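You operate a simulated robot arm through the tools that you are given. There is no shell and no other tool.

You run a simulated robot arm. Do the job below in one go: nothing can be reset, and whatever is moved stays where it is left.

## Task
Put a spoonful of sugar and about 60 ml of milk in the ramekin.
Fine: then stand the ramekin on the black tray; green spoon and brown jug back in their places. Set down upright: brown jug.

It is judged by the outcome, as a careful person would: the job done as asked, and still so three seconds after it is handed in. It fails if anything else is knocked over, pushed out of place, dropped, spilled or broken.

## Robot
A 6-joint arm with a two-finger parallel gripper, fixed in place. Base frame: the origin is on the floor under the middle of its stand, x ahead of it, y to its left, z up; the work surface is at about z = 880. Readings come in mm, degrees, newtons and seconds.
With the tool pointing down near the work surface it reaches from about 240 to 640 mm from the base axis. Its first joint turns from -66.0 to 66.0 degrees. Payload 2.7 kg.
The TCP is the grasp point between the finger pads, 23 mm short of the fingertips. In the tool frame z runs along the fingers and y along their closing line. The gripper opens to 94 mm. The fingers are 38 mm wide and 10 mm thick; the gripper's body (54 by 96 mm) begins 39 mm behind the TCP.
Orientation is that of the tool frame in the base frame, as a unit quaternion [w, x, y, z]. With the fingers straight down and closing along the base's y, the tool's x points along the base's -x, its y along +y and its z along -z.

## Interface
- The arm moves only by the tool step_arm. Its argument "plan" is a list that holds one entry, the list of rows, each a list of 7 numbers: the shift along the tool's x, y, z in mm, then the turn, a rotation vector about the tool's x, y, z in degrees, then the finger opening in mm, from 0 to 94. In form: [[[dx, dy, dz, ax, ay, az, gripper], ...]]. A call has 1 to 20 rows; each row is the pose to reach, as a shift and turn from the pose commanded when the call began, along the tool's axes at that moment. A row lasts 0.2 s, in which the tool goes at most 50 mm and 8.6 degrees; a call with a longer step from one row to the next is refused whole, and so is a gripper value outside its range. A pose out of reach is approached as far as the arm can. The call stops where the force on the tool passes 40 N (or 10 N more than at its start, if that is more) or the arm is blocked; 0.2 s more then pass. The fingers move at their own pace (about 45 mm/s each) and stop on an object; they squeeze with about 44 N. The grip force told is the motor's: it shows also when the fingers shut on nothing. Time passes only in rows, and 0.2 s behind the last, so rows that repeat a pose let the fingers close. The reply holds the time, the measured pose of the TCP, the force on the tool along the base axes, the opening and the grip force, in the units named above and with some noise, with the torque about the TCP (base axes, N m) and any sound that the robot's microphone picked up.
- Cameras (640 x 400 px; columns grow to the right, rows downward): "scene" is fixed at [93, -451.9, 1396.3]; the picture's right is [0.55, -0.83, 0.00], its down [-0.53, -0.35, -0.77] and it looks along [0.64, 0.43, -0.63] (base axes); focal length 255 px, centre (320, 200). "wrist" rides on the gripper at [86, 16, -75] in the tool frame; the picture's right is [-0.18, 0.98, 0.00], its down [-0.58, -0.11, -0.81] and it looks along [-0.79, -0.15, 0.59] (tool axes); focal length 243 px, centre (320, 200).
- capture(camera): a new picture of that camera. It takes no simulated time.
- measure_at(camera, pixels): for up to 12 pixels [column, row] of the newest picture of that camera ("zoom" is the newest enlarged one), the place [x, y, z] in the base frame of the surface seen there, good to about 2 mm. It takes no simulated time.
- close_up(camera, box): a new picture of the part [left, top, right, bottom] of that camera's present view, enlarged. It takes no simulated time.
- sign_off(): hands the job in; it is judged then, once.

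Unless the task says otherwise, let go and move clear before handing in.

The tools are called after "Call:" as name(argument=value, ...) on one line, values as JSON. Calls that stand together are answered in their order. step_arm: Moves the arm, as the interface text tells. Its arguments: {"type":"object","properties":{"plan":{"type":"array","items":{"type":"array","items":{"type":"array","items":{"type":"number"}}}}},"required":["plan"]} The other tools are called the same way: capture (camera) takes a picture; measure_at (camera, pixels) gives the place of the surface under pixels of a picture; close_up (camera, box) takes an enlarged picture of a part of a camera's view; sign_off () hands the job in.

At the start:

```text
t: 0.0
tcp_pos: [422.5, -60.0, 1206.2]
tcp_rot: [0.001, 0.0, 1.0, 0.0]
force: [-0.5, -1.0, -0.3]
ft_torque: [0.01, -0.01, 0.01]
opening: 94.0
grip_force: 0.2
```

scene: 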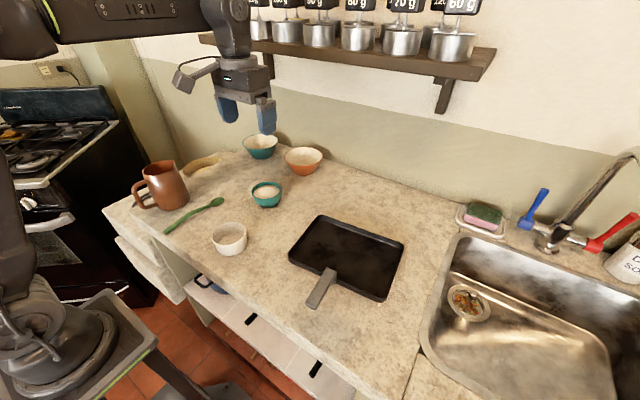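
wrist: 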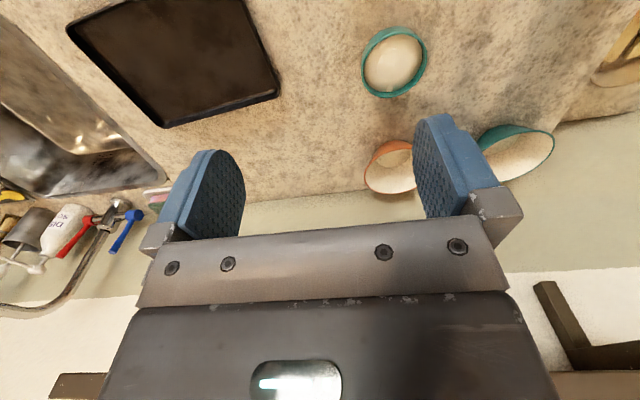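

The scene shows a brown jug near (165,186), a green spoon (195,215), a white ramekin (230,238), a teal bowl with white contents (267,193), and a black tray (347,257). I'll take enlarged views and measure before moving.

Call:
close_up(camera="scene", box=[100, 120, 340, 270])

Call:
measure_at(camera="scene", pixels=[[165, 165], [143, 195], [170, 205], [218, 201], [195, 214], [168, 232], [230, 228], [230, 250], [267, 190], [267, 205], [345, 255], [322, 288]])

```text
2.67 times, centred on (220, 195) of scene
```

zoom: 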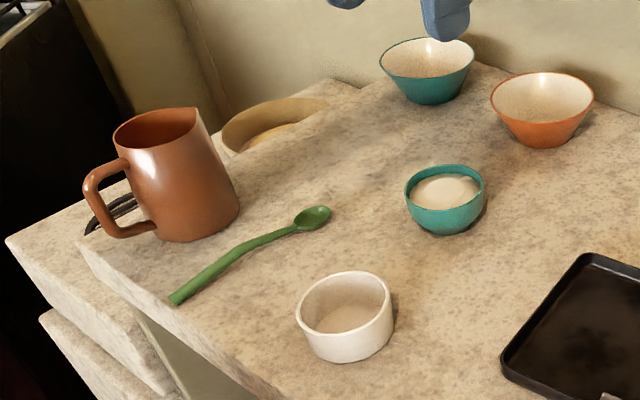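

```text
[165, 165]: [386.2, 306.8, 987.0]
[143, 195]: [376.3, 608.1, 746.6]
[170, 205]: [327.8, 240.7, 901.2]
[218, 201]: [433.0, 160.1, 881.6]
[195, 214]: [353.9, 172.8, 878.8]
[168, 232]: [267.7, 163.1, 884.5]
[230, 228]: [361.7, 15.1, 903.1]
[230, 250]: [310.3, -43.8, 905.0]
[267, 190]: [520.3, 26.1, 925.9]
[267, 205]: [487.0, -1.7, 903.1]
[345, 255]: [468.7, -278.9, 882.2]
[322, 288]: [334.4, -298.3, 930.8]
```

The jug, spoon, ramekin and sugar bowl are clear in the zoom. I'll zoom tighter on each of them to get exact geometry.

Call:
close_up(camera="scene", box=[120, 150, 200, 220])

Call:
measure_at(camera="scene", pixels=[[157, 164], [174, 161], [148, 165], [165, 170], [165, 185], [180, 190], [187, 202], [160, 209], [135, 190], [140, 208], [170, 190], [150, 208]])

```text
5.71 times, centred on (160, 185) of scene
```

zoom: 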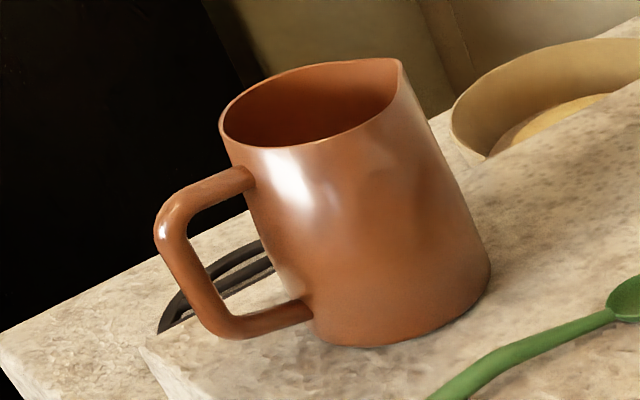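

```text
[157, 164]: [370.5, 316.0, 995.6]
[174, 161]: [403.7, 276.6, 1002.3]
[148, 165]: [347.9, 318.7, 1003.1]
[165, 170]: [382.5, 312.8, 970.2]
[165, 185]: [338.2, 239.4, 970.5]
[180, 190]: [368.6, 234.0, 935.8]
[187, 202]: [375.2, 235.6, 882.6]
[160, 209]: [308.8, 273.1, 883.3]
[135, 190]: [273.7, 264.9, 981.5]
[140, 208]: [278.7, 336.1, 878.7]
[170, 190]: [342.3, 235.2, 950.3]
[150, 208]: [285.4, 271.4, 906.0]
```

The jug has its spout at zoom (400,60) and its handle at (170,230). I'll measure its rim, handle and base outlines on this zoom.

Call:
measure_at(camera="zoom", pixels=[[224, 120], [240, 143], [290, 146], [350, 132], [394, 104], [400, 64], [360, 61], [290, 72], [240, 95], [312, 62], [397, 80], [380, 61]])

Call:
measure_at(camera="zoom", pixels=[[160, 230], [175, 200], [210, 185], [240, 176], [185, 265], [210, 310], [230, 330], [290, 315], [330, 340], [400, 338], [450, 315], [485, 280]])

Call:
measure_at(camera="zoom", pixels=[[280, 100], [320, 100], [350, 90], [370, 80], [300, 130], [260, 130], [300, 200], [350, 200], [400, 200], [430, 200], [300, 250], [400, 280]])

```text
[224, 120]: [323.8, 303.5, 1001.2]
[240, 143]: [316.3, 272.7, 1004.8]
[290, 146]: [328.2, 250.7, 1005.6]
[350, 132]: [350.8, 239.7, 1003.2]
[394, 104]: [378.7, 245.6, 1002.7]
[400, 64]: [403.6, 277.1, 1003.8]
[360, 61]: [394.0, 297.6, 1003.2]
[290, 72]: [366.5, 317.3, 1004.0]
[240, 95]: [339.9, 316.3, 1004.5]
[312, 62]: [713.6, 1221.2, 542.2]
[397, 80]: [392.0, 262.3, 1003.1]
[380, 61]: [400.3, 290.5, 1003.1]
```

```text
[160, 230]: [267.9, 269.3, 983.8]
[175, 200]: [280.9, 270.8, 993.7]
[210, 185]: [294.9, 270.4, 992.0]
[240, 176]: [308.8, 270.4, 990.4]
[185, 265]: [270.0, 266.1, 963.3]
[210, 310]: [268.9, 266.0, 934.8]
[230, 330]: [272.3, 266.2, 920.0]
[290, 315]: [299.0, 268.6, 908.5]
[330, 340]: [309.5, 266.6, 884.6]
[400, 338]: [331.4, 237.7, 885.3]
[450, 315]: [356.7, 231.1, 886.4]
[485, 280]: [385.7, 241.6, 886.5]
```

```text
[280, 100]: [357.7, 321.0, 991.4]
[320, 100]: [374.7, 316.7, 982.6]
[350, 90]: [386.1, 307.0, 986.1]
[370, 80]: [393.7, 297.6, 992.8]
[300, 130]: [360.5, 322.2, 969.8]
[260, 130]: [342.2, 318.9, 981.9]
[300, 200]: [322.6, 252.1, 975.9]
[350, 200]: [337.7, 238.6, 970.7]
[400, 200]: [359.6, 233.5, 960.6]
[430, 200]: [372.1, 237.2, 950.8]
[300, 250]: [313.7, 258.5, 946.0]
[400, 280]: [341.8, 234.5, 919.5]
```

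The jug's axis is near (356,279), with rim z≈1004, rim radius ≈40, base radius ≈48, spout toward +x and handle toward -x. Next I'll measure the spoon, sugar bowl and ramekin.

Call:
close_up(camera="scene", box=[155, 190, 235, 240])

Call:
measure_at(camera="zoom", pixels=[[80, 325], [115, 300], [170, 265], [230, 220], [290, 190], [350, 165], [400, 148], [440, 120], [470, 90], [500, 70], [520, 90], [480, 115]])

```text
8.00 times, centred on (195, 215) of scene
```

zoom: 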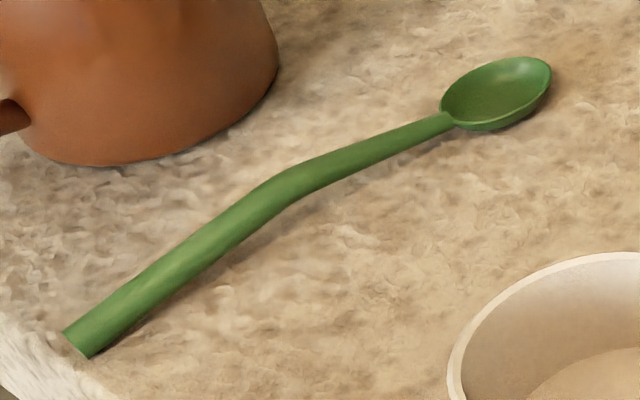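

```text
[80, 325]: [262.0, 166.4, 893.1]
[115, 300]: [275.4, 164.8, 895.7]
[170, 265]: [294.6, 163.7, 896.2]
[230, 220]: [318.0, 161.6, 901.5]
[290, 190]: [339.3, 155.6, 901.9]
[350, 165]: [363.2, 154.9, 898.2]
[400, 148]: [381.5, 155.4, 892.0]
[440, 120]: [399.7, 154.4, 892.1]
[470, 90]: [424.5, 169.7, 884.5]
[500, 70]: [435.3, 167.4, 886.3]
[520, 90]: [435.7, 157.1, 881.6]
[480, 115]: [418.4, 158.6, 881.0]
```

The spoon's handle runs along x from about (257,166) to (400,155), arched in the middle, with the bowl near (425,160). I'll measure its edges more finely, then the ramekin and sugar bowl.

Call:
measure_at(camera="zoom", pixels=[[68, 332], [90, 352], [150, 270], [170, 290], [268, 190], [290, 208], [340, 158], [350, 180], [380, 145], [392, 160], [430, 120], [440, 133]])

Call:
measure_at(camera="zoom", pixels=[[445, 100], [460, 80], [490, 63], [520, 58], [546, 65], [546, 85], [525, 108], [495, 125], [465, 125], [500, 92], [480, 80], [560, 100]])

Call:
close_up(camera="scene", box=[205, 175, 290, 265])

```text
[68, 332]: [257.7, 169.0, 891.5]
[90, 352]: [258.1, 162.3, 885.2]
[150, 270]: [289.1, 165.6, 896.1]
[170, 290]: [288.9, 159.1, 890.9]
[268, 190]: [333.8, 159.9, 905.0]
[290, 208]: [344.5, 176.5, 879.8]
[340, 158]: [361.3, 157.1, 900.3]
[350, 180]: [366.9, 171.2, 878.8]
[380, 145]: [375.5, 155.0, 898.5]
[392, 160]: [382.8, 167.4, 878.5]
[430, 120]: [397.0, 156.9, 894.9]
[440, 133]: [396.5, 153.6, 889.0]
```

```text
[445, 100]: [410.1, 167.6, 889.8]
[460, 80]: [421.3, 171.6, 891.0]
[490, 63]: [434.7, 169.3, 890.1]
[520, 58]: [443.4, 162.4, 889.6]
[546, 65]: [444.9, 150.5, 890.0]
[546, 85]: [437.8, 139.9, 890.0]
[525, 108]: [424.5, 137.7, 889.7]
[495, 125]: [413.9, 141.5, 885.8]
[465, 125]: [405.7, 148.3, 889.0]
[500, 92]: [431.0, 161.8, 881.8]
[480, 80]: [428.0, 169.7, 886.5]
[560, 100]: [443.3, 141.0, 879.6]
```

```text
4.44 times, centred on (248, 220) of scene
```

zoom: 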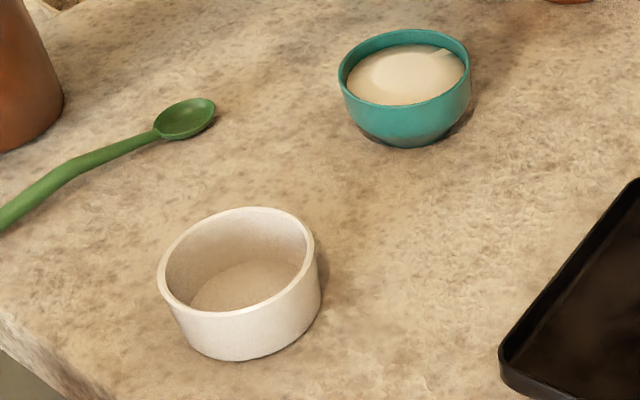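

The spoon's bowl rim is at z≈890, centred near (425,155), about 42 mm by 34 mm. Now I'll measure the ramekin and the sugar bowl on this zoom.

Call:
measure_at(camera="zoom", pixels=[[160, 270], [178, 238], [210, 215], [255, 209], [300, 225], [312, 255], [285, 292], [240, 310], [195, 307], [170, 292], [240, 275], [240, 355]])

Call:
measure_at(camera="zoom", pixels=[[341, 80], [360, 48], [400, 32], [445, 36], [468, 60], [455, 92], [420, 107], [375, 104], [400, 75], [440, 60], [380, 85], [430, 80]])

Call:
measure_at(camera="zoom", pixels=[[200, 295], [270, 265], [230, 260], [260, 290], [210, 350], [270, 350], [315, 305], [320, 290], [405, 145], [440, 138], [375, 135], [350, 115]])

```text
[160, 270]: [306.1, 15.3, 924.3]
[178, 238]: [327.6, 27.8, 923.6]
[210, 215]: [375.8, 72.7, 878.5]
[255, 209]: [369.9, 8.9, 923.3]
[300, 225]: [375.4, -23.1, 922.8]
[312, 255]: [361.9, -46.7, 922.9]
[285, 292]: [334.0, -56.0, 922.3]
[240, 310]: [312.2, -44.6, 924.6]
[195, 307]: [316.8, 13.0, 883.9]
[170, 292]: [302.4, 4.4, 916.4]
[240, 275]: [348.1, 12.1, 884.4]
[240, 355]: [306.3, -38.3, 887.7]
```

```text
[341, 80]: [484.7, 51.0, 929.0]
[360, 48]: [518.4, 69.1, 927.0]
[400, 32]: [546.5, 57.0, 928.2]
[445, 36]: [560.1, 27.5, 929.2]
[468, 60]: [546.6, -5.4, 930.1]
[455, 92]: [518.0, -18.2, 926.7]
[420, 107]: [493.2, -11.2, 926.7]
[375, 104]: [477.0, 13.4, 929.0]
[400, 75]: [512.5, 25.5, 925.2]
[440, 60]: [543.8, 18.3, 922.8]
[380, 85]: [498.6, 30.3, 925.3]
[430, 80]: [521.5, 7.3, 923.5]
```

```text
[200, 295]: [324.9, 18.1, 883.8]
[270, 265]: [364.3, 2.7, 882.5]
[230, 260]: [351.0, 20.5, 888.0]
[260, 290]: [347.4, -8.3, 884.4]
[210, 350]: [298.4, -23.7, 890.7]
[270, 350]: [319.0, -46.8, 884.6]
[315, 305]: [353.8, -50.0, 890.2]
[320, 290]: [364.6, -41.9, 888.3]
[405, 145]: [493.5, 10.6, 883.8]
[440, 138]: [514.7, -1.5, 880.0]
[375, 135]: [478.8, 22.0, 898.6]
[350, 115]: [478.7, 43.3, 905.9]
```

The ramekin's centre is near (338,-14) with rim z≈923, outer radius ≈42 and floor z≈884. The small teal bowl's centre is near (518,25) with rim z≈928 and a white surface at z≈924. I'll check the other bowls and containers so I pick the right sugar and milk.

Call:
close_up(camera="scene", box=[180, 120, 340, 220])

Call:
close_up(camera="scene", box=[230, 0, 500, 70])

Call:
close_up(camera="scene", box=[270, 200, 430, 320])

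Call:
close_up(camera="wrist", box=[320, 0, 640, 200])

```text
4.00 times, centred on (260, 170) of scene
```

zoom: 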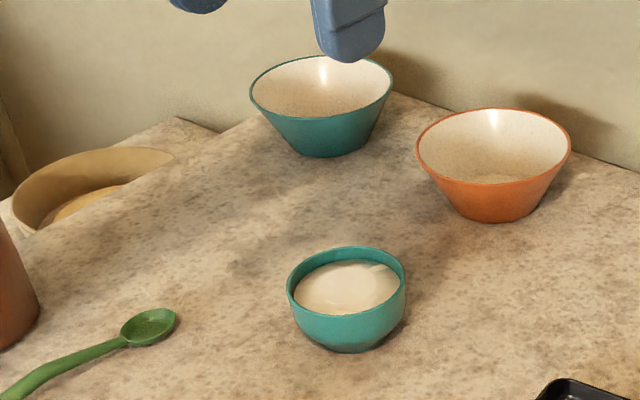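

```text
2.37 times, centred on (365, 35) of scene
```

zoom: 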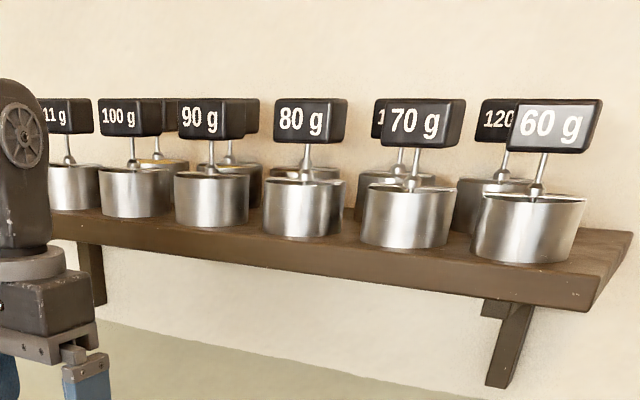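

```text
3.33 times, centred on (350, 260) of scene
```

zoom: 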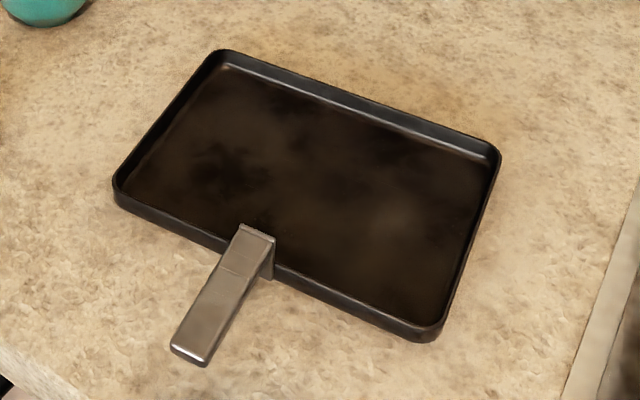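

```text
2.00 times, centred on (480, 100) of wrist
```

zoom: 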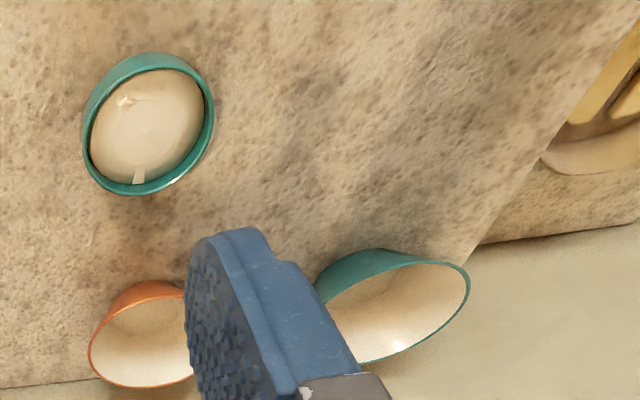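

The large teal and orange bowls look empty, so the small teal bowl with the pale mound must be the sugar, and the milk should be inside the brown jug. I'll measure the tray and shelf next so I know what to keep clear of.

Call:
capture(camera="scene")

Call:
measure_at(camera="scene", pixels=[[320, 217], [403, 243], [383, 300], [289, 257], [330, 265], [310, 305], [440, 75], [300, 45], [210, 38], [400, 50], [450, 55], [350, 210]])

Call:
measure_at(camera="scene", pixels=[[303, 155], [303, 165], [260, 145], [286, 155], [322, 155], [246, 140], [275, 142], [330, 240], [370, 250], [350, 280], [330, 235], [345, 250]])

```text
taken
```

scene: 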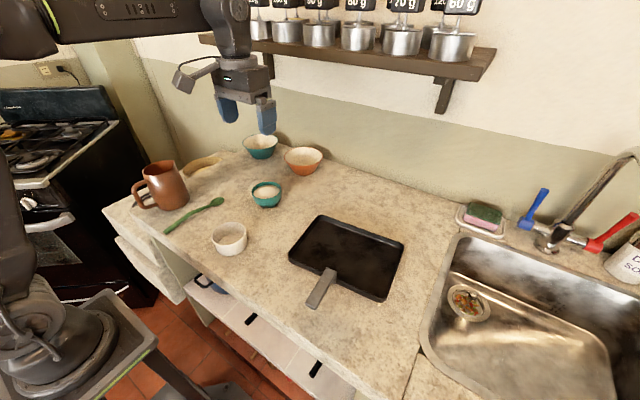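

```text
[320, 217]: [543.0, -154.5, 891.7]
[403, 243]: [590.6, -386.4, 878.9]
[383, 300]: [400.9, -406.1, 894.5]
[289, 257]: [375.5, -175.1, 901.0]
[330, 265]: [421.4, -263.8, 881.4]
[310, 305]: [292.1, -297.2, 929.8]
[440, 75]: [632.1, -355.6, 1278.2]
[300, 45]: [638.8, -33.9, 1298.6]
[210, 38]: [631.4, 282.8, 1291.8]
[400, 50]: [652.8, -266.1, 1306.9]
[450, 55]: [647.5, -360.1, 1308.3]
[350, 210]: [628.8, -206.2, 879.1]
```

```text
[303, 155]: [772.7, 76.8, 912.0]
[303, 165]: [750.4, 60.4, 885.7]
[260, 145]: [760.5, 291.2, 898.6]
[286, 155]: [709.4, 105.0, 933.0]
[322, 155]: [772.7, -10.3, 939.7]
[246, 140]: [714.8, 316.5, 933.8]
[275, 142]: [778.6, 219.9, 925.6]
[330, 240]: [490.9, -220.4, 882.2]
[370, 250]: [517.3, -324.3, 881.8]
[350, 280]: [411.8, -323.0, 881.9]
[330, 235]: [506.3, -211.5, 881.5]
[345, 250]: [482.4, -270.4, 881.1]
```

The shelf's front edge is at x≈632, z≈1278–1300, and the tray interior is centred near (478,-280), z≈881, with rims near z≈895. Before grasping anything, I'll move to a clear spot above the ramekin and test how far the tool can pitch back.

Call:
step_arm(plan=[[[23, 15, 26, 0, 0, 0, 94], [46, 30, 52, 0, 0, 0, 94], [69, 45, 78, 0, 0, 0, 94], [92, 60, 106, 0, 0, 0, 94], [92, 60, 106, 0, 8, 0, 94], [92, 60, 106, 0, 16, 0, 94], [92, 60, 106, 0, 24, 0, 94], [92, 60, 106, 0, 32, 0, 94], [92, 60, 106, 0, 40, 0, 94], [92, 60, 106, 0, 48, 0, 94], [92, 60, 106, 0, 56, 0, 94], [92, 60, 106, 0, 64, 0, 94], [92, 60, 106, 0, 72, 0, 94], [92, 60, 106, 0, 72, 0, 94]]])

```text
t: 3.0
tcp_pos: [276.7, -5.2, 1030.4]
tcp_rot: [-0.588, 0.0, 0.809, 0.0]
force: [-0.3, -0.5, 0.1]
ft_torque: [0.02, 0.01, -0.02]
opening: 93.9
grip_force: 0.0
out of reach, approached as far as the arm can: row 11, 12, 13, 14
```

The arm reached 72° of pitch, but the TCP ended at (277,-5,1030) instead of (330,0,1100), so that pose is at the edge of its reach. I'll look at how the arm is sitting.

Call:
capture(camera="scene")

Call:
capture(camera="wrist")

```text
taken
```

scene: 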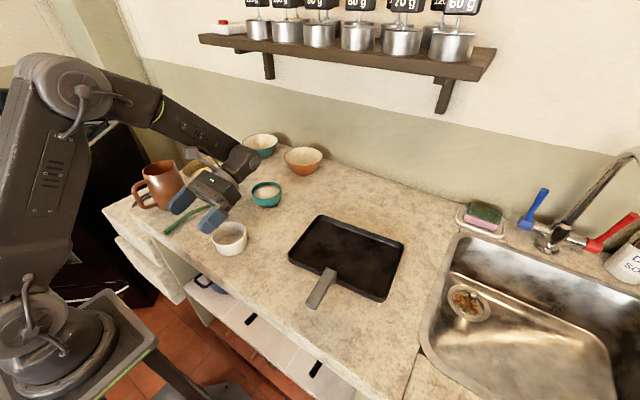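

```text
taken
```

wrist: 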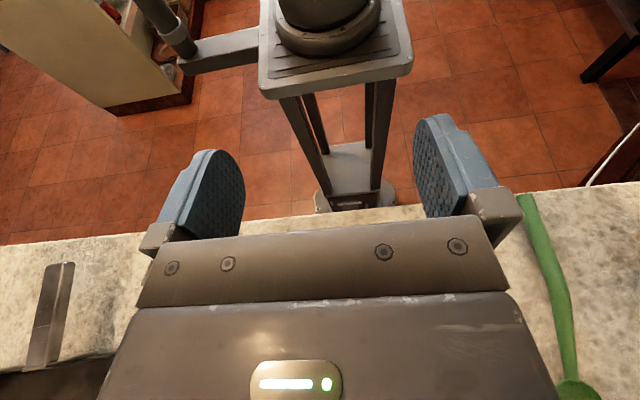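

The picture shows the forearm sloping down with the wrist folded right back, so the limit is wrist pitch. I'll rotate back to 48° to see which pose counts as commanded.

Call:
step_arm(plan=[[[0, 0, 0, 0, -8, 0, 94], [0, 0, 0, 0, -16, 0, 94], [0, 0, 0, 0, -24, 0, 94], [0, 0, 0, 0, -24, 0, 94]]])

```text
t: 4.0
tcp_pos: [277.0, -4.8, 1029.2]
tcp_rot: [-0.406, -0.001, 0.914, -0.001]
force: [-1.5, 0.3, 0.4]
ft_torque: [-0.01, -0.01, -0.02]
opening: 94.2
grip_force: 0.0
```

The commanded pose gets clipped to what the arm actually reached, here (277,-5,1029) at 48°. Next I'll test the possible sugar-dump pose at (308,-14,1031) with 60–68° of pitch.

Call:
step_arm(plan=[[[-19.6, -9, -24, 0, 0, 0, 94], [-19.6, -9, -24, 0, 6, 0, 94], [-19.6, -9, -24, 0, 12, 0, 94], [-19.6, -9, -24, 0, 12, 0, 94]]])

Call:
step_arm(plan=[[[0, 0, 0, 0, 5, 0, 94], [0, 0, 0, 0, 10, 0, 94], [0, 0, 0, 0, 10, 0, 94]]])

```text
t: 5.0
tcp_pos: [309.7, -15.1, 1031.4]
tcp_rot: [-0.501, 0.0, 0.865, -0.001]
force: [-0.4, -0.2, 0.4]
ft_torque: [-0.02, 0.02, 0.02]
opening: 94.0
grip_force: 0.1
```

```text
t: 5.8
tcp_pos: [300.9, -15.4, 1023.8]
tcp_rot: [-0.572, 0.001, 0.82, 0.0]
force: [0.9, -0.3, -0.6]
ft_torque: [0.0, -0.02, -0.01]
opening: 94.1
grip_force: 0.0
out of reach, approached as far as the arm can: row 2, 3
```

With pitch of about 65°, the dump pose works. Now I'll test rolling the tool sideways, which I need both for pouring the jug and for fully emptying the spoon, after straightening up at (300,-14,1050).

Call:
step_arm(plan=[[[25, 0, -8, 0, -8, 0, 94], [25, 0, -8, 0, -16, 0, 94], [25, 0, -8, 0, -24, 0, 94], [25, 0, -8, 0, -32, 0, 94], [25, 0, -8, 0, -40, 0, 94], [25, 0, -8, 0, -48, 0, 94], [25, 0, -8, 0, -56, 0, 94], [25, 0, -8, 0, -64, 0, 94], [25, 0, -8, 0, -69.8, 0, 94], [25, 0, -8, 0, -69.8, 0, 94]]])

```text
t: 8.0
tcp_pos: [301.7, -14.9, 1049.1]
tcp_rot: [-0.001, -0.001, 1.0, 0.0]
force: [0.5, -0.2, 0.6]
ft_torque: [0.0, 0.01, 0.0]
opening: 93.8
grip_force: 0.1
```

The tool is straight down at (301,-15,1049). Next I'll move to (250,-14,1000) and test a positive roll.

Call:
step_arm(plan=[[[25, 0, 25, 0, 0, 0, 94], [50, 0, 50, 0, 0, 0, 94], [50, 0, 50, 8, 0, 0, 94], [50, 0, 50, 16, 0, 0, 94], [50, 0, 50, 24, 0, 0, 94], [50, 0, 50, 32, 0, 0, 94], [50, 0, 50, 40, 0, 0, 94], [50, 0, 50, 48, 0, 0, 94], [50, 0, 50, 56, 0, 0, 94], [50, 0, 50, 64, 0, 0, 94], [50, 0, 50, 72, 0, 0, 94], [50, 0, 50, 80, 0, 0, 94], [50, 0, 50, 88, 0, 0, 94], [50, 0, 50, 96, 0, 0, 94], [50, 0, 50, 104, 0, 0, 94], [50, 0, 50, 112, 0, 0, 94], [50, 0, 50, 112, 0, 0, 94]]])

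```text
t: 11.6
tcp_pos: [251.4, -16.5, 999.5]
tcp_rot: [0.001, 0.001, -0.558, 0.83]
force: [-0.6, -0.6, 0.6]
ft_torque: [0.01, 0.0, 0.0]
opening: 94.2
grip_force: 0.0
```

A full 112° roll is reachable at (251,-16,1000). I'll un-roll while rising, so I can look into the jug and the sugar bowl from above.

Call:
step_arm(plan=[[[0, -14, 5.6, -8, 0, 0, 94], [0, -28, 11.2, -16, 0, 0, 94], [0, -42, 16.8, -24, 0, 0, 94], [0, -56, 22.4, -32, 0, 0, 94], [0, -70, 28, -40, 0, 0, 94], [0, -84, 33.6, -48, 0, 0, 94], [0, -98, 39.2, -56, 0, 0, 94], [0, -112, 44.8, -64, 0, 0, 94], [0, -126, 50.4, -72, 0, 0, 94], [0, -139, 56, -80, 0, 0, 94], [0, -139, 56, -88, 0, 0, 94], [0, -139, 56, -96, 0, 0, 94], [0, -139, 56, -104, 0, 0, 94], [0, -139, 56, -112, 0, 0, 94], [0, -139, 56, -112, 0, 0, 94]]])

```text
t: 14.8
tcp_pos: [251.4, -17.5, 1149.1]
tcp_rot: [-0.002, 0.0, 1.0, 0.001]
force: [0.5, -0.2, 0.1]
ft_torque: [0.0, -0.03, 0.01]
opening: 93.8
grip_force: 0.0
```

I'm now at (251,-17,1149) with the tool straight down. I'll move over toward the jug with a 40° pitch so the wrist camera looks down into it.

Call:
step_arm(plan=[[[-21, 35, 0, 0, 5, 0, 94], [-42, 70, 0, 0, 10, 0, 94], [-63, 105, 0, 0, 15, 0, 94], [-84, 140, 0, 0, 20, 0, 94], [-105, 175, 0, 0, 25, 0, 94], [-126, 210, 0, 0, 30, 0, 94], [-147, 245, 0, 0, 35, 0, 94], [-169, 280, 0, 0, 40, 0, 94], [-169, 280, 0, 0, 40, 0, 94]]])

Call:
capture(camera="wrist")

```text
t: 16.8
tcp_pos: [378.8, 252.1, 1104.7]
tcp_rot: [-0.343, 0.0, 0.939, 0.001]
force: [-0.6, 0.3, -0.2]
ft_torque: [0.02, 0.01, -0.02]
opening: 94.4
grip_force: 0.0
out of reach, approached as far as the arm can: row 7, 8, 9
```

```text
taken
```

wrist: 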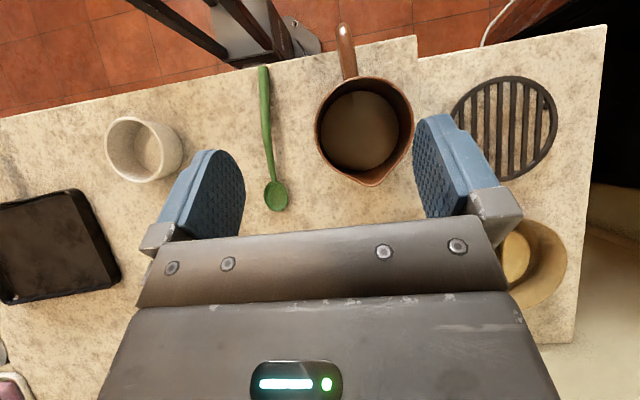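

The wrist view shows the jug's interior at (362,130) with its handle toward the robot and a black trivet beside it. I'll zoom in and measure the liquid level.

Call:
close_up(camera="wrist", box=[300, 10, 430, 200])

Call:
measure_at(camera="wrist", pixels=[[362, 130], [350, 110], [370, 150], [345, 140], [385, 120], [365, 95], [317, 125], [370, 187], [412, 130], [365, 77], [345, 50], [345, 30]])

Call:
measure_at(camera="wrist", pixels=[[264, 75], [266, 110], [270, 150], [273, 180], [277, 195], [145, 150], [140, 125], [145, 180], [112, 150], [183, 150], [500, 80], [500, 160]])

```text
2.11 times, centred on (365, 105) of wrist
```

zoom: 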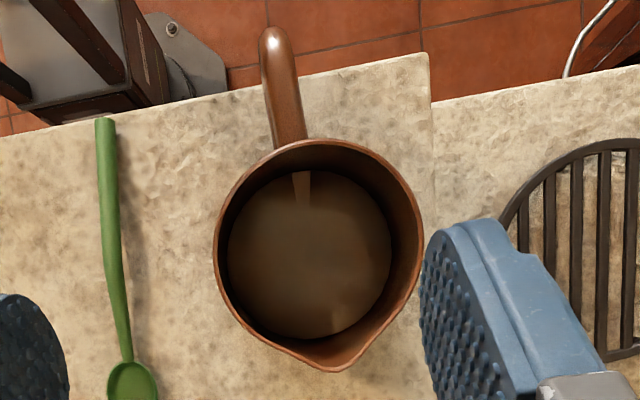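

```text
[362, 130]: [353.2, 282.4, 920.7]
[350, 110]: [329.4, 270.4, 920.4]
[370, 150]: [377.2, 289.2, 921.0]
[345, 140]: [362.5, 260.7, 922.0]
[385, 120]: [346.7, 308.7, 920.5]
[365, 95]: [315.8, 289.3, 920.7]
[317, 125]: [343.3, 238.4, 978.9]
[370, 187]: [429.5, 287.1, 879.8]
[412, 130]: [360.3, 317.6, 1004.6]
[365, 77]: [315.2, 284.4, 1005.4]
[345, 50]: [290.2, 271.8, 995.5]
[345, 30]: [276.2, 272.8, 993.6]
```

```text
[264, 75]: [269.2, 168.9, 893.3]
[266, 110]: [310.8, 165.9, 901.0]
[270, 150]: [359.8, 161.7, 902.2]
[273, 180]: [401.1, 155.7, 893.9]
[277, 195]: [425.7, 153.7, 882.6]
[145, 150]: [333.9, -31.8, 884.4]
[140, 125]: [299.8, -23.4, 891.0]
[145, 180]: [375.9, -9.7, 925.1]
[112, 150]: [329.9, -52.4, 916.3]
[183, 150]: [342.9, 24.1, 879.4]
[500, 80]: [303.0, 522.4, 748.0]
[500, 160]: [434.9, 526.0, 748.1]
```

The liquid surface in the jug is flat at z≈920.7, about 35 mm deep, so the jug holds roughly 190–200 ml. Next I'll get a tighter view of the spoon handle to fix my grasp line.

Call:
close_up(camera="wrist", box=[240, 60, 310, 220])

Call:
close_up(camera="wrist", box=[230, 60, 330, 120])

Call:
measure_at(camera="wrist", pixels=[[268, 125], [265, 125], [271, 125], [268, 135], [266, 135], [271, 135], [273, 135], [267, 115], [264, 115], [270, 115], [272, 170], [270, 160]])

```text
2.50 times, centred on (275, 140) of wrist
```

zoom: 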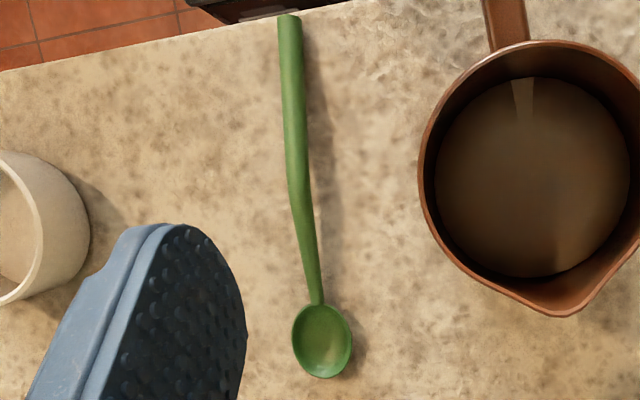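

```text
6.40 times, centred on (280, 90) of wrist
```

zoom: 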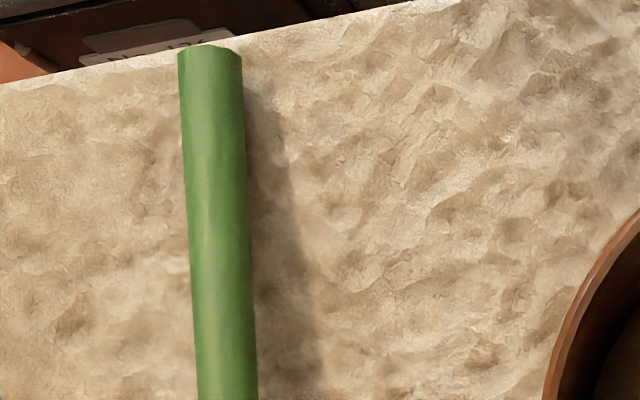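

```text
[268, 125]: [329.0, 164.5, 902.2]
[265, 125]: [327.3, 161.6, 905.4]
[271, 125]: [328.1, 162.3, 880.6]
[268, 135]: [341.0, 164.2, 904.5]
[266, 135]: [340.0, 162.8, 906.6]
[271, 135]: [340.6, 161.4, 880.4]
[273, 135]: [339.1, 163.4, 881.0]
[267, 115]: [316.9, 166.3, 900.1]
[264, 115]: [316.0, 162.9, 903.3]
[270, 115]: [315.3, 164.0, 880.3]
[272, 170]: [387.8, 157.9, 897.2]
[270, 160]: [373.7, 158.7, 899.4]
```

I'll zoom in on the handle's bend so I can measure its edges.

Call:
close_up(camera="wrist", box=[245, 100, 295, 145])

```text
8.89 times, centred on (270, 122) of wrist
```

zoom: 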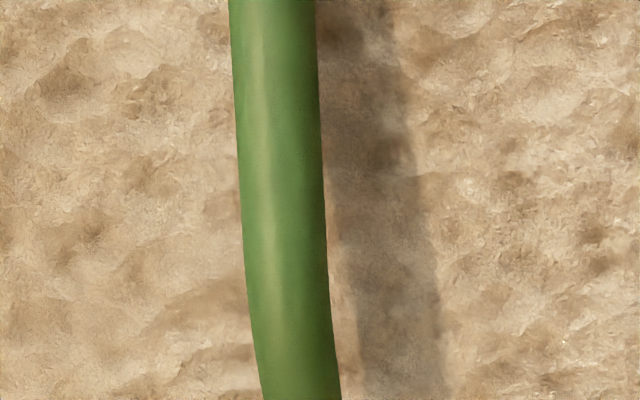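

Call:
measure_at(camera="zoom", pixels=[[240, 60], [275, 60], [312, 60], [244, 180], [280, 180], [316, 180], [250, 280], [290, 280], [324, 280], [265, 380], [300, 380], [334, 380]])

```text
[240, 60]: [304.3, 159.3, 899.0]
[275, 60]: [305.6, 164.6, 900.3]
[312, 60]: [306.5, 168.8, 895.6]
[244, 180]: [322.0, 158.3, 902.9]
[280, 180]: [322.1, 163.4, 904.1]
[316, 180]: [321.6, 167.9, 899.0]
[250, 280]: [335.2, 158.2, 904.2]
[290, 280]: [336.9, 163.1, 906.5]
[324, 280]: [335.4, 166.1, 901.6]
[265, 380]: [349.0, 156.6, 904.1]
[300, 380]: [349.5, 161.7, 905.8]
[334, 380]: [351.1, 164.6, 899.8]
```

The handle centre at x=336 is y≈162.5, top z≈906, width ≈10. Before grasping, I'll test the scoop pose over the sugar bowl at a safe height, TCP (445,25,1030) with 35° of pitch.

Call:
step_arm(plan=[[[-16.5, -38, 2.5, 0, -1, 0, 94], [-33, -76, 5, 0, -2, 0, 94], [-49.5, -114, 7.5, 0, -3, 0, 94], [-66, -152, 10, 0, -4, 0, 94], [-82.5, -190, 12.5, 0, -5, 0, 94], [-98.8, -227, 15, 0, -5, 0, 94], [-98.8, -227, 15, 0, -5, 0, 94]]])

Call:
capture(camera="wrist")

```text
t: 18.4
tcp_pos: [441.1, 23.6, 1028.6]
tcp_rot: [-0.302, 0.001, 0.953, 0.001]
force: [-0.7, 0.4, 0.2]
ft_torque: [0.0, -0.01, -0.02]
opening: 94.0
grip_force: 0.2
```

```text
taken
```

wrist: 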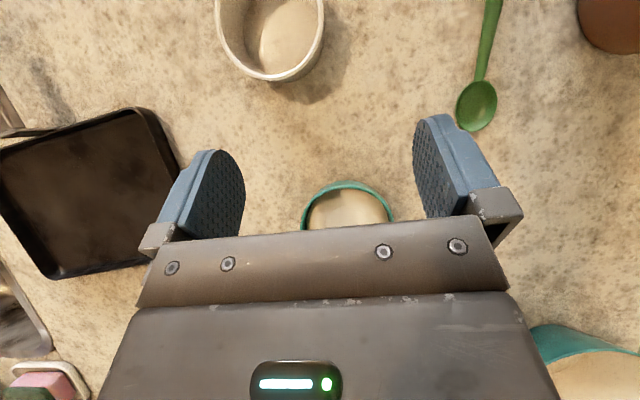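

35° of pitch works here at z=1029. I'll test going down to z≈985 and pitching to 45°.

Call:
step_arm(plan=[[[-13, 0, 18.5, 0, 0, 0, 94], [-25.8, 0, 36.9, 0, 0, 0, 94], [-25.8, 0, 36.9, 0, 5, 0, 94], [-25.8, 0, 36.9, 0, 10, 0, 94], [-25.8, 0, 36.9, 0, 10, 0, 94]]])

```text
t: 19.6
tcp_pos: [441.9, 21.4, 985.0]
tcp_rot: [-0.385, 0.0, 0.923, -0.001]
force: [0.4, 0.5, 0.0]
ft_torque: [0.0, -0.01, 0.0]
opening: 93.8
grip_force: 0.0
```

45° of pitch is reachable right at the scoop location. Now I'll straighten up and move above the spoon handle.

Call:
step_arm(plan=[[[15.9, 15, 0.9, 0, -5, 0, 94], [31.7, 31, 1.9, 0, -10, 0, 94], [47.6, 47, 2.8, 0, -15, 0, 94], [63.5, 63, 3.8, 0, -20, 0, 80], [79.3, 79, 4.7, 0, -25, 0, 70], [95.2, 95, 5.7, 0, -30, 0, 60], [111, 111, 6.6, 0, -35, 0, 50], [127, 127, 7.6, 0, -40, 0, 50], [142.8, 141, 8.5, 0, -45, 0, 50], [142.8, 141, 8.5, 0, -45, 0, 50]]])

```text
t: 21.8
tcp_pos: [333.0, 164.1, 1081.3]
tcp_rot: [-0.001, 0.0, 1.0, -0.001]
force: [0.2, 0.1, 0.5]
ft_torque: [0.04, -0.02, 0.01]
opening: 50.0
grip_force: 0.0
```

I'm above the spoon at (333,164,1081). I'll yaw 5° to line up with the handle and descend to z≈945, then check the alignment.

Call:
step_arm(plan=[[[-1, -1.5, 34, 0, 0, 2.5, 50], [-2, -1.5, 68, 0, 0, 5, 50], [-2, -1.5, 102, 0, 0, 5, 50], [-2, -1.5, 136, 0, 0, 5, 50], [-2, -1.5, 136, 0, 0, 5, 50]]])

Call:
capture(camera="wrist")

Call:
close_up(camera="scene", box=[130, 140, 270, 250])

```text
t: 23.0
tcp_pos: [336.9, 163.2, 945.5]
tcp_rot: [-0.003, 0.045, 0.999, 0.0]
force: [0.3, 0.2, 0.4]
ft_torque: [0.05, 0.03, -0.04]
opening: 50.2
grip_force: 0.0
```

```text
taken
```

wrist: 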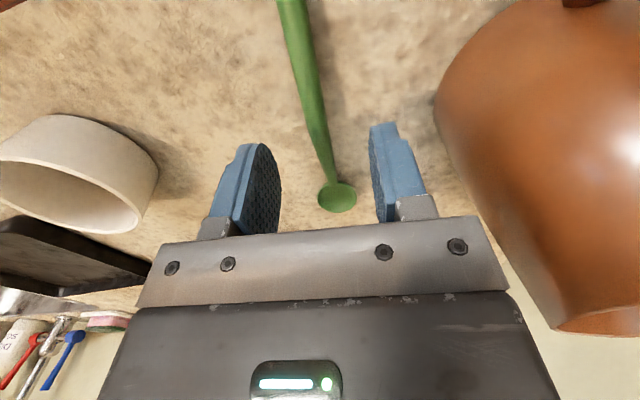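

```text
3.64 times, centred on (200, 195) of scene
```

zoom: 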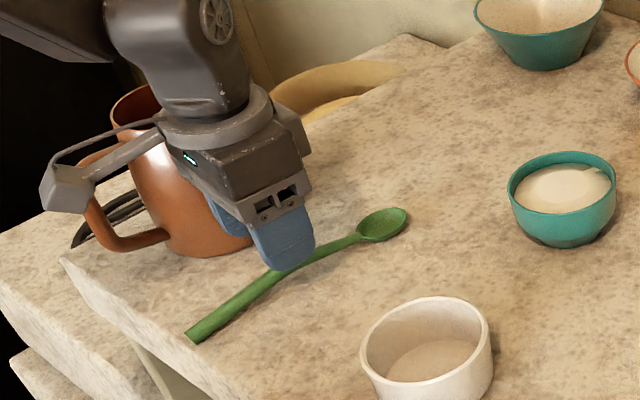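

The fingers straddle the handle at x≈337, y≈163, and the gripper is clear of the jug. I'll descend to z≈908 and close on the handle.

Call:
step_arm(plan=[[[0, 0, 20, 0, 0, 0, 50], [0, 0, 37, 0, 0, 0, 50], [0, 0, 37, 0, 0, 0, 50], [0, 0, 37, 0, 0, 0, 30], [0, 0, 37, 0, 0, 0, 15], [0, 0, 37, 0, 0, 0, 0], [0, 0, 37, 0, 0, 0, 0], [0, 0, 37, 0, 0, 0, 0]]])

Call:
capture(camera="wrist")

```text
t: 24.8
tcp_pos: [338.1, 162.5, 908.3]
tcp_rot: [-0.002, 0.044, 0.999, 0.0]
force: [0.3, -0.5, 0.2]
ft_torque: [-0.04, 0.0, -0.01]
opening: 11.3
grip_force: 44.4
```

```text
taken
```

wrist: 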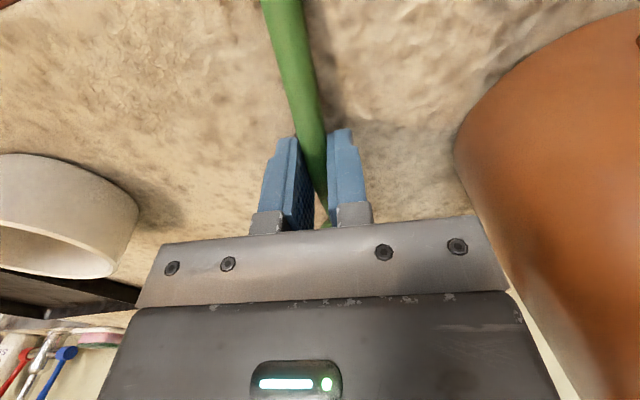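

The fingers hold the handle, with opening 11.3 mm and grip 44 N. I'll lift straight up and check how the spoon sits.

Call:
step_arm(plan=[[[0, 0, -15, 0, 0, 0, 0], [0, 0, -45, 0, 0, 0, 0], [0, 0, -85, 0, 0, 0, 0], [0, 0, -125, 0, 0, 0, 0], [0, 0, -150, 0, 0, 0, 0], [0, 0, -150, 0, 0, 0, 0]]])

Call:
capture(camera="wrist")

Call:
close_up(camera="scene", box=[130, 100, 290, 220])

```text
t: 26.2
tcp_pos: [335.6, 163.3, 1059.2]
tcp_rot: [-0.001, 0.043, 0.999, 0.0]
force: [-0.6, -0.3, -0.8]
ft_torque: [0.02, -0.01, 0.0]
opening: 11.5
grip_force: 43.9
```

```text
taken
```

wrist: 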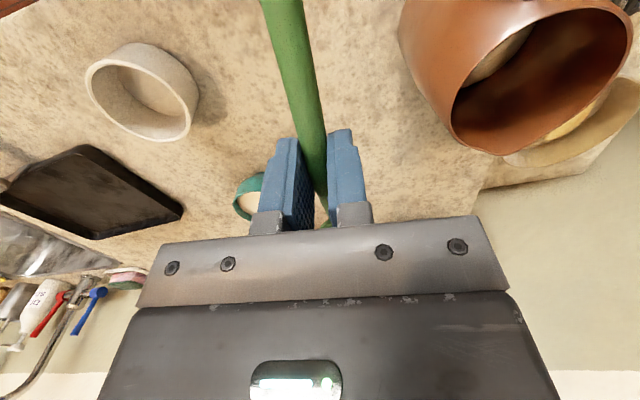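

```text
3.33 times, centred on (210, 160) of scene
```

zoom: 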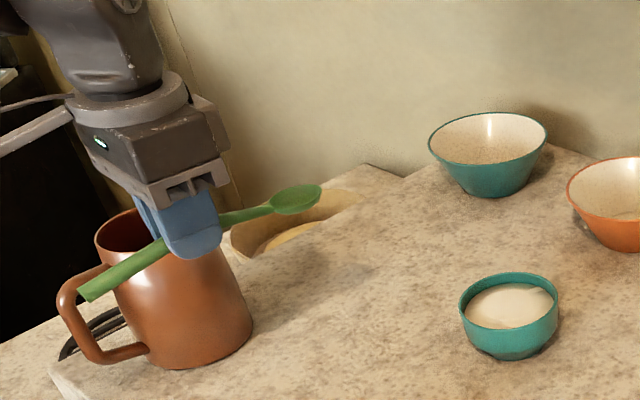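

The spoon lifted level. I'll measure the spoon's bowl relative to the TCP.

Call:
measure_at(camera="zoom", pixels=[[296, 198], [272, 205], [318, 190], [300, 187], [290, 212], [280, 195], [310, 205], [240, 218], [85, 295], [120, 275], [310, 190], [300, 210]])

```text
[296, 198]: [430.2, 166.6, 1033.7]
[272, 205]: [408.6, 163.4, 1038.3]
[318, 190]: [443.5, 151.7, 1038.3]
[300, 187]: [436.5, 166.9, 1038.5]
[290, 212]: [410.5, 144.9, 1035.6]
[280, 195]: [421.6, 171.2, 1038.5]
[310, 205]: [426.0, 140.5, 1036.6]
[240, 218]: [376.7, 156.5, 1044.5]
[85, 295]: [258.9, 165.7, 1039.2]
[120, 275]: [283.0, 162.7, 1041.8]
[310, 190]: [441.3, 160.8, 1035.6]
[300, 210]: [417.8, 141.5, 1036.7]
```

The spoon sits level in the grip, with its bowl centre about 90 mm ahead of the TCP and 20 mm below it. I'll move it toward the sugar bowl at a safe height and square up the yaw.

Call:
step_arm(plan=[[[-24.3, -25.4, 0, 0, 0, -1.3, 0], [-48.6, -50.8, 0, 0, 0, -2.6, 0], [-72.9, -76.2, 0, 0, 0, -3.9, 0], [-97.2, -101.6, 0, 0, 0, -5.2, 0], [-121.5, -127, 0, 0, 0, -5.2, 0], [-121.5, -127, 0, 0, 0, -5.2, 0]]])

Call:
capture(camera="wrist")

Call:
close_up(camera="scene", box=[190, 100, 330, 220])

```text
t: 27.6
tcp_pos: [447.0, 25.1, 1057.2]
tcp_rot: [-0.001, -0.001, 1.0, 0.001]
force: [0.5, -0.4, -0.7]
ft_torque: [-0.02, 0.03, 0.04]
opening: 11.6
grip_force: 44.2
```

```text
taken
```

wrist: 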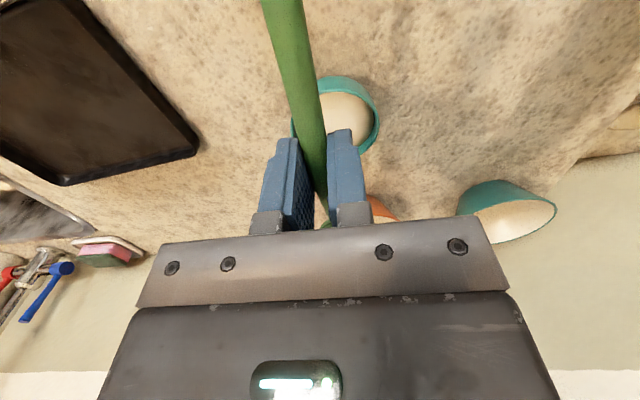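

```text
3.33 times, centred on (260, 160) of scene
```

zoom: 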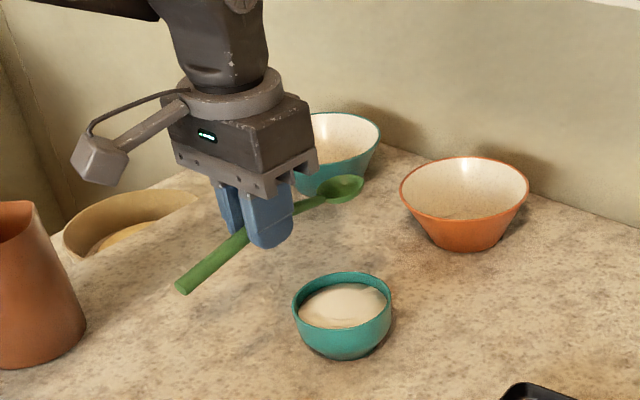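

The spoon is squared up over the sugar bowl. I'll re-measure the bowl's rim and sugar surface, and the spoon, in this zoom.

Call:
measure_at(camera="zoom", pixels=[[293, 308], [304, 288], [330, 275], [360, 275], [388, 295], [380, 315], [350, 328], [315, 325], [342, 305], [365, 295], [320, 310], [345, 290]])

Call:
measure_at(camera="zoom", pixels=[[342, 188], [362, 183], [350, 176], [330, 180], [323, 192], [340, 201], [355, 195], [310, 201], [185, 285], [370, 310], [335, 320], [375, 300]])

```text
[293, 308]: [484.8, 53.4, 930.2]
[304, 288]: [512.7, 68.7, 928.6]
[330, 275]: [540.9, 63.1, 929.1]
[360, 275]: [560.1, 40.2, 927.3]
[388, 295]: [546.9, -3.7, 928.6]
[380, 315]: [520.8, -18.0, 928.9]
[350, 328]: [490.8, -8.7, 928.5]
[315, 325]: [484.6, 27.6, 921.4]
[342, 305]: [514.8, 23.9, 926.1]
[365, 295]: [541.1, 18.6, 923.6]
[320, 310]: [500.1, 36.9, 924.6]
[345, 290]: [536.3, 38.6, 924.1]
```

```text
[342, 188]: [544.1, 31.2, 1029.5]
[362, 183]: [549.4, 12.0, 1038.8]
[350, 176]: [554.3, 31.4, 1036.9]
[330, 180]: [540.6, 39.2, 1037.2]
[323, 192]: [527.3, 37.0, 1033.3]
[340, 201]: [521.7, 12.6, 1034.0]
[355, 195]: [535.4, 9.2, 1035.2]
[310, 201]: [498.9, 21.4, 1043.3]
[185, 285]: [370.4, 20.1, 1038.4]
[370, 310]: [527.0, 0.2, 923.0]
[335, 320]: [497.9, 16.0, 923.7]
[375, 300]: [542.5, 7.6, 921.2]
```

The bowl fits a centre of (519,25.5) with radius 43.7, and the sugar is mounded to z≈926 in the middle. I'll pitch the spoon down 45° in place above it.

Call:
step_arm(plan=[[[0, 0, 0, 0, 7.5, 0, 0], [0, 0, 0, 0, 15, 0, 0], [0, 0, 0, 0, 22.5, 0, 0], [0, 0, 0, 0, 30, 0, 0], [0, 0, 0, 0, 37.5, 0, 0], [0, 0, 0, 0, 45, 0, 0], [0, 0, 0, 0, 45, 0, 0]]])

Call:
close_up(camera="scene", box=[190, 100, 330, 220])

```text
t: 29.2
tcp_pos: [435.3, 27.5, 1049.0]
tcp_rot: [-0.384, -0.001, 0.923, 0.0]
force: [0.3, -0.5, -0.8]
ft_torque: [-0.03, 0.01, -0.03]
opening: 11.3
grip_force: 44.0
out of reach, approached as far as the arm can: row 6, 7
```

```text
3.33 times, centred on (260, 160) of scene
```

zoom: 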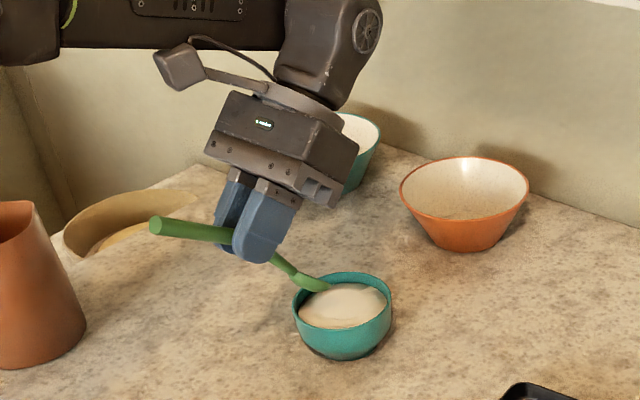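

The arm settled at (435,27,1049) with 45° of pitch. I'll start the scoop by bringing the pitch to about 40° and pushing the tip down into the sugar, then check.

Call:
step_arm(plan=[[[-18.9, -2, 15.1, 0, -3, 0, 0], [-33, -2, 25, 0, -5, 0, 0], [-38.2, -2, 28.8, 0, -5, 0, 0], [-43.5, -2, 32.6, 0, -5, 0, 0], [-49.1, -2, 34.4, 0, -6, 0, 0], [-54.4, -2, 35.8, 0, -7, 0, 0], [-54.4, -2, 35.8, 0, -7, 0, 0]]])

Call:
close_up(camera="scene", box=[190, 120, 330, 220])

```text
t: 30.8
tcp_pos: [449.6, 23.3, 985.7]
tcp_rot: [-0.327, -0.001, 0.945, -0.001]
force: [0.0, -0.6, -0.4]
ft_torque: [0.0, 0.03, -0.02]
opening: 11.6
grip_force: 44.3
```

```text
4.00 times, centred on (260, 170) of scene
```

zoom: 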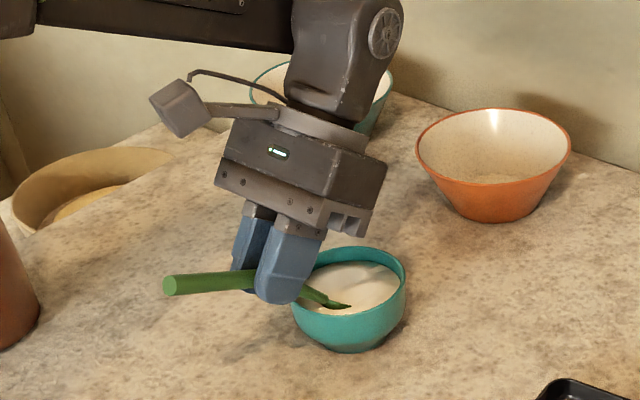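

The spoon's bowl is buried in the sugar at 38° of pitch with negligible force. I'll sweep forward while levelling out, then lift.

Call:
step_arm(plan=[[[-2.3, 0, 3.5, 0, -4, 0, 0], [-4.5, 0, 7.8, 0, -8, 0, 0], [-5.3, 0, 13.9, 0, -14, 0, 0], [-5.8, 0, 20.1, 0, -20, 0, 0], [-3.5, 0, 23.3, 0, -25, 0, 0], [-1.3, 0, 25.5, 0, -30, 0, 0], [1.6, 0, 25.2, 0, -34, 0, 0], [5.1, 0, 23.3, 0, -38, 0, 0], [9.7, 0, 17.5, 0, -38, 0, 0], [14.4, 0, 11.5, 0, -38, 0, 0], [26.7, 0, -4.3, 0, -38, 0, 0], [26.7, 0, -4.3, 0, -38, 0, 0]]])

Call:
close_up(camera="scene", box=[200, 130, 320, 220])

```text
t: 33.4
tcp_pos: [432.2, 23.9, 1005.3]
tcp_rot: [-0.001, -0.002, 1.0, 0.0]
force: [0.5, 0.2, -0.1]
ft_torque: [0.02, 0.02, -0.03]
opening: 11.4
grip_force: 44.3
```

```text
4.44 times, centred on (260, 175) of scene
```

zoom: 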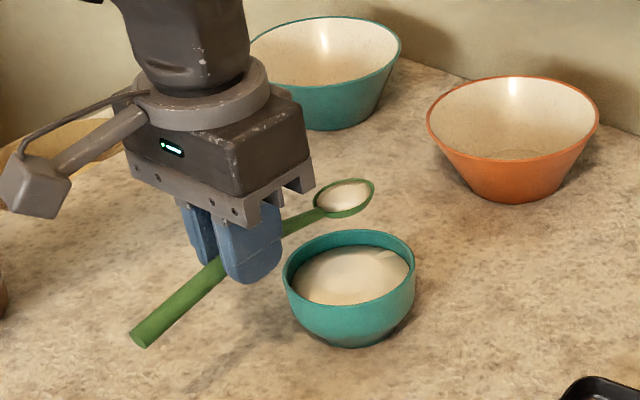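

The spoon came up with white sugar in its bowl. I'll zoom in closer to check how full it is.

Call:
close_up(camera="scene", box=[250, 160, 300, 190])

Call:
measure_at(camera="scene", pixels=[[278, 173], [275, 174], [281, 172], [283, 172], [272, 175], [277, 177]])

```text
12.80 times, centred on (275, 175) of scene
```

zoom: 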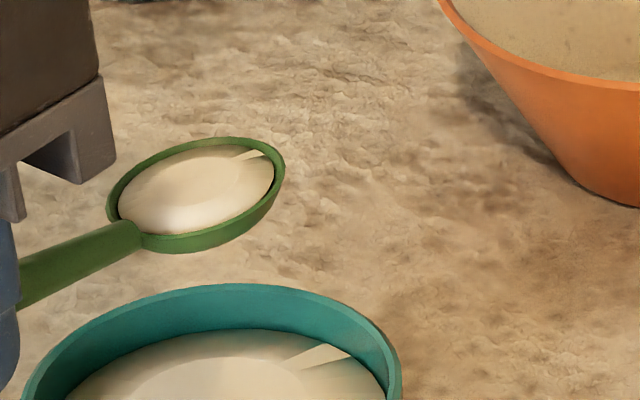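

```text
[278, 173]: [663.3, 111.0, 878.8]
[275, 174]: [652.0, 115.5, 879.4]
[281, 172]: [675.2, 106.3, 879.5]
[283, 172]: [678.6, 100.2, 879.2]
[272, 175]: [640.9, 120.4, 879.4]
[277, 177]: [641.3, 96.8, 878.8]
```

The spoon is level-full of sugar. I'll carry it level to the ramekin slowly, with the spoon's bowl over the ramekin's centre.

Call:
step_arm(plan=[[[8, -1.5, 0, 0, 0, 0, 0], [24, -5, 0, 0, 0, 0, 0], [44, -9, 0, 0, 0, 0, 0], [64, -13, 0, 0, 0, 0, 0], [84, -17, 0, 0, 0, 0, 0], [104, -21, 0, 0, 0, 0, 0], [124, -25, 0, 0, 0, 0, 0], [144, -29, 0, 0, 0, 0, 0], [164, -33, 0, 0, 0, 0, 0], [180, -37, 0, 0, 0, 0, 0], [186, -38, 0, 0, 0, 0, 0], [186, -38, 0, 0, 0, 0, 0]]])

Call:
close_up(camera="scene", box=[170, 170, 290, 270])

```text
t: 36.0
tcp_pos: [243.9, -15.2, 1006.0]
tcp_rot: [-0.001, -0.002, 1.0, 0.0]
force: [0.1, -1.1, -0.8]
ft_torque: [0.01, -0.01, -0.03]
opening: 11.6
grip_force: 43.5
```

```text
4.00 times, centred on (230, 220) of scene
```

zoom: 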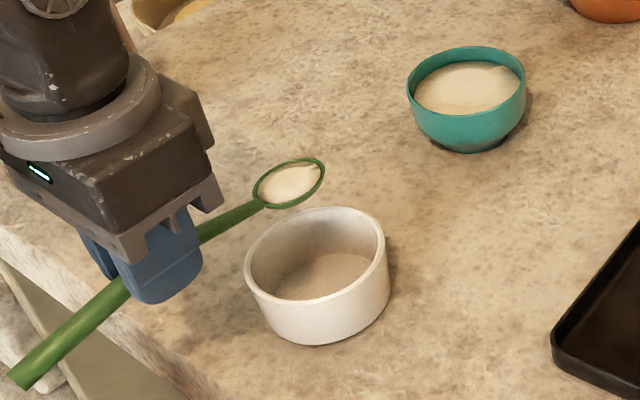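

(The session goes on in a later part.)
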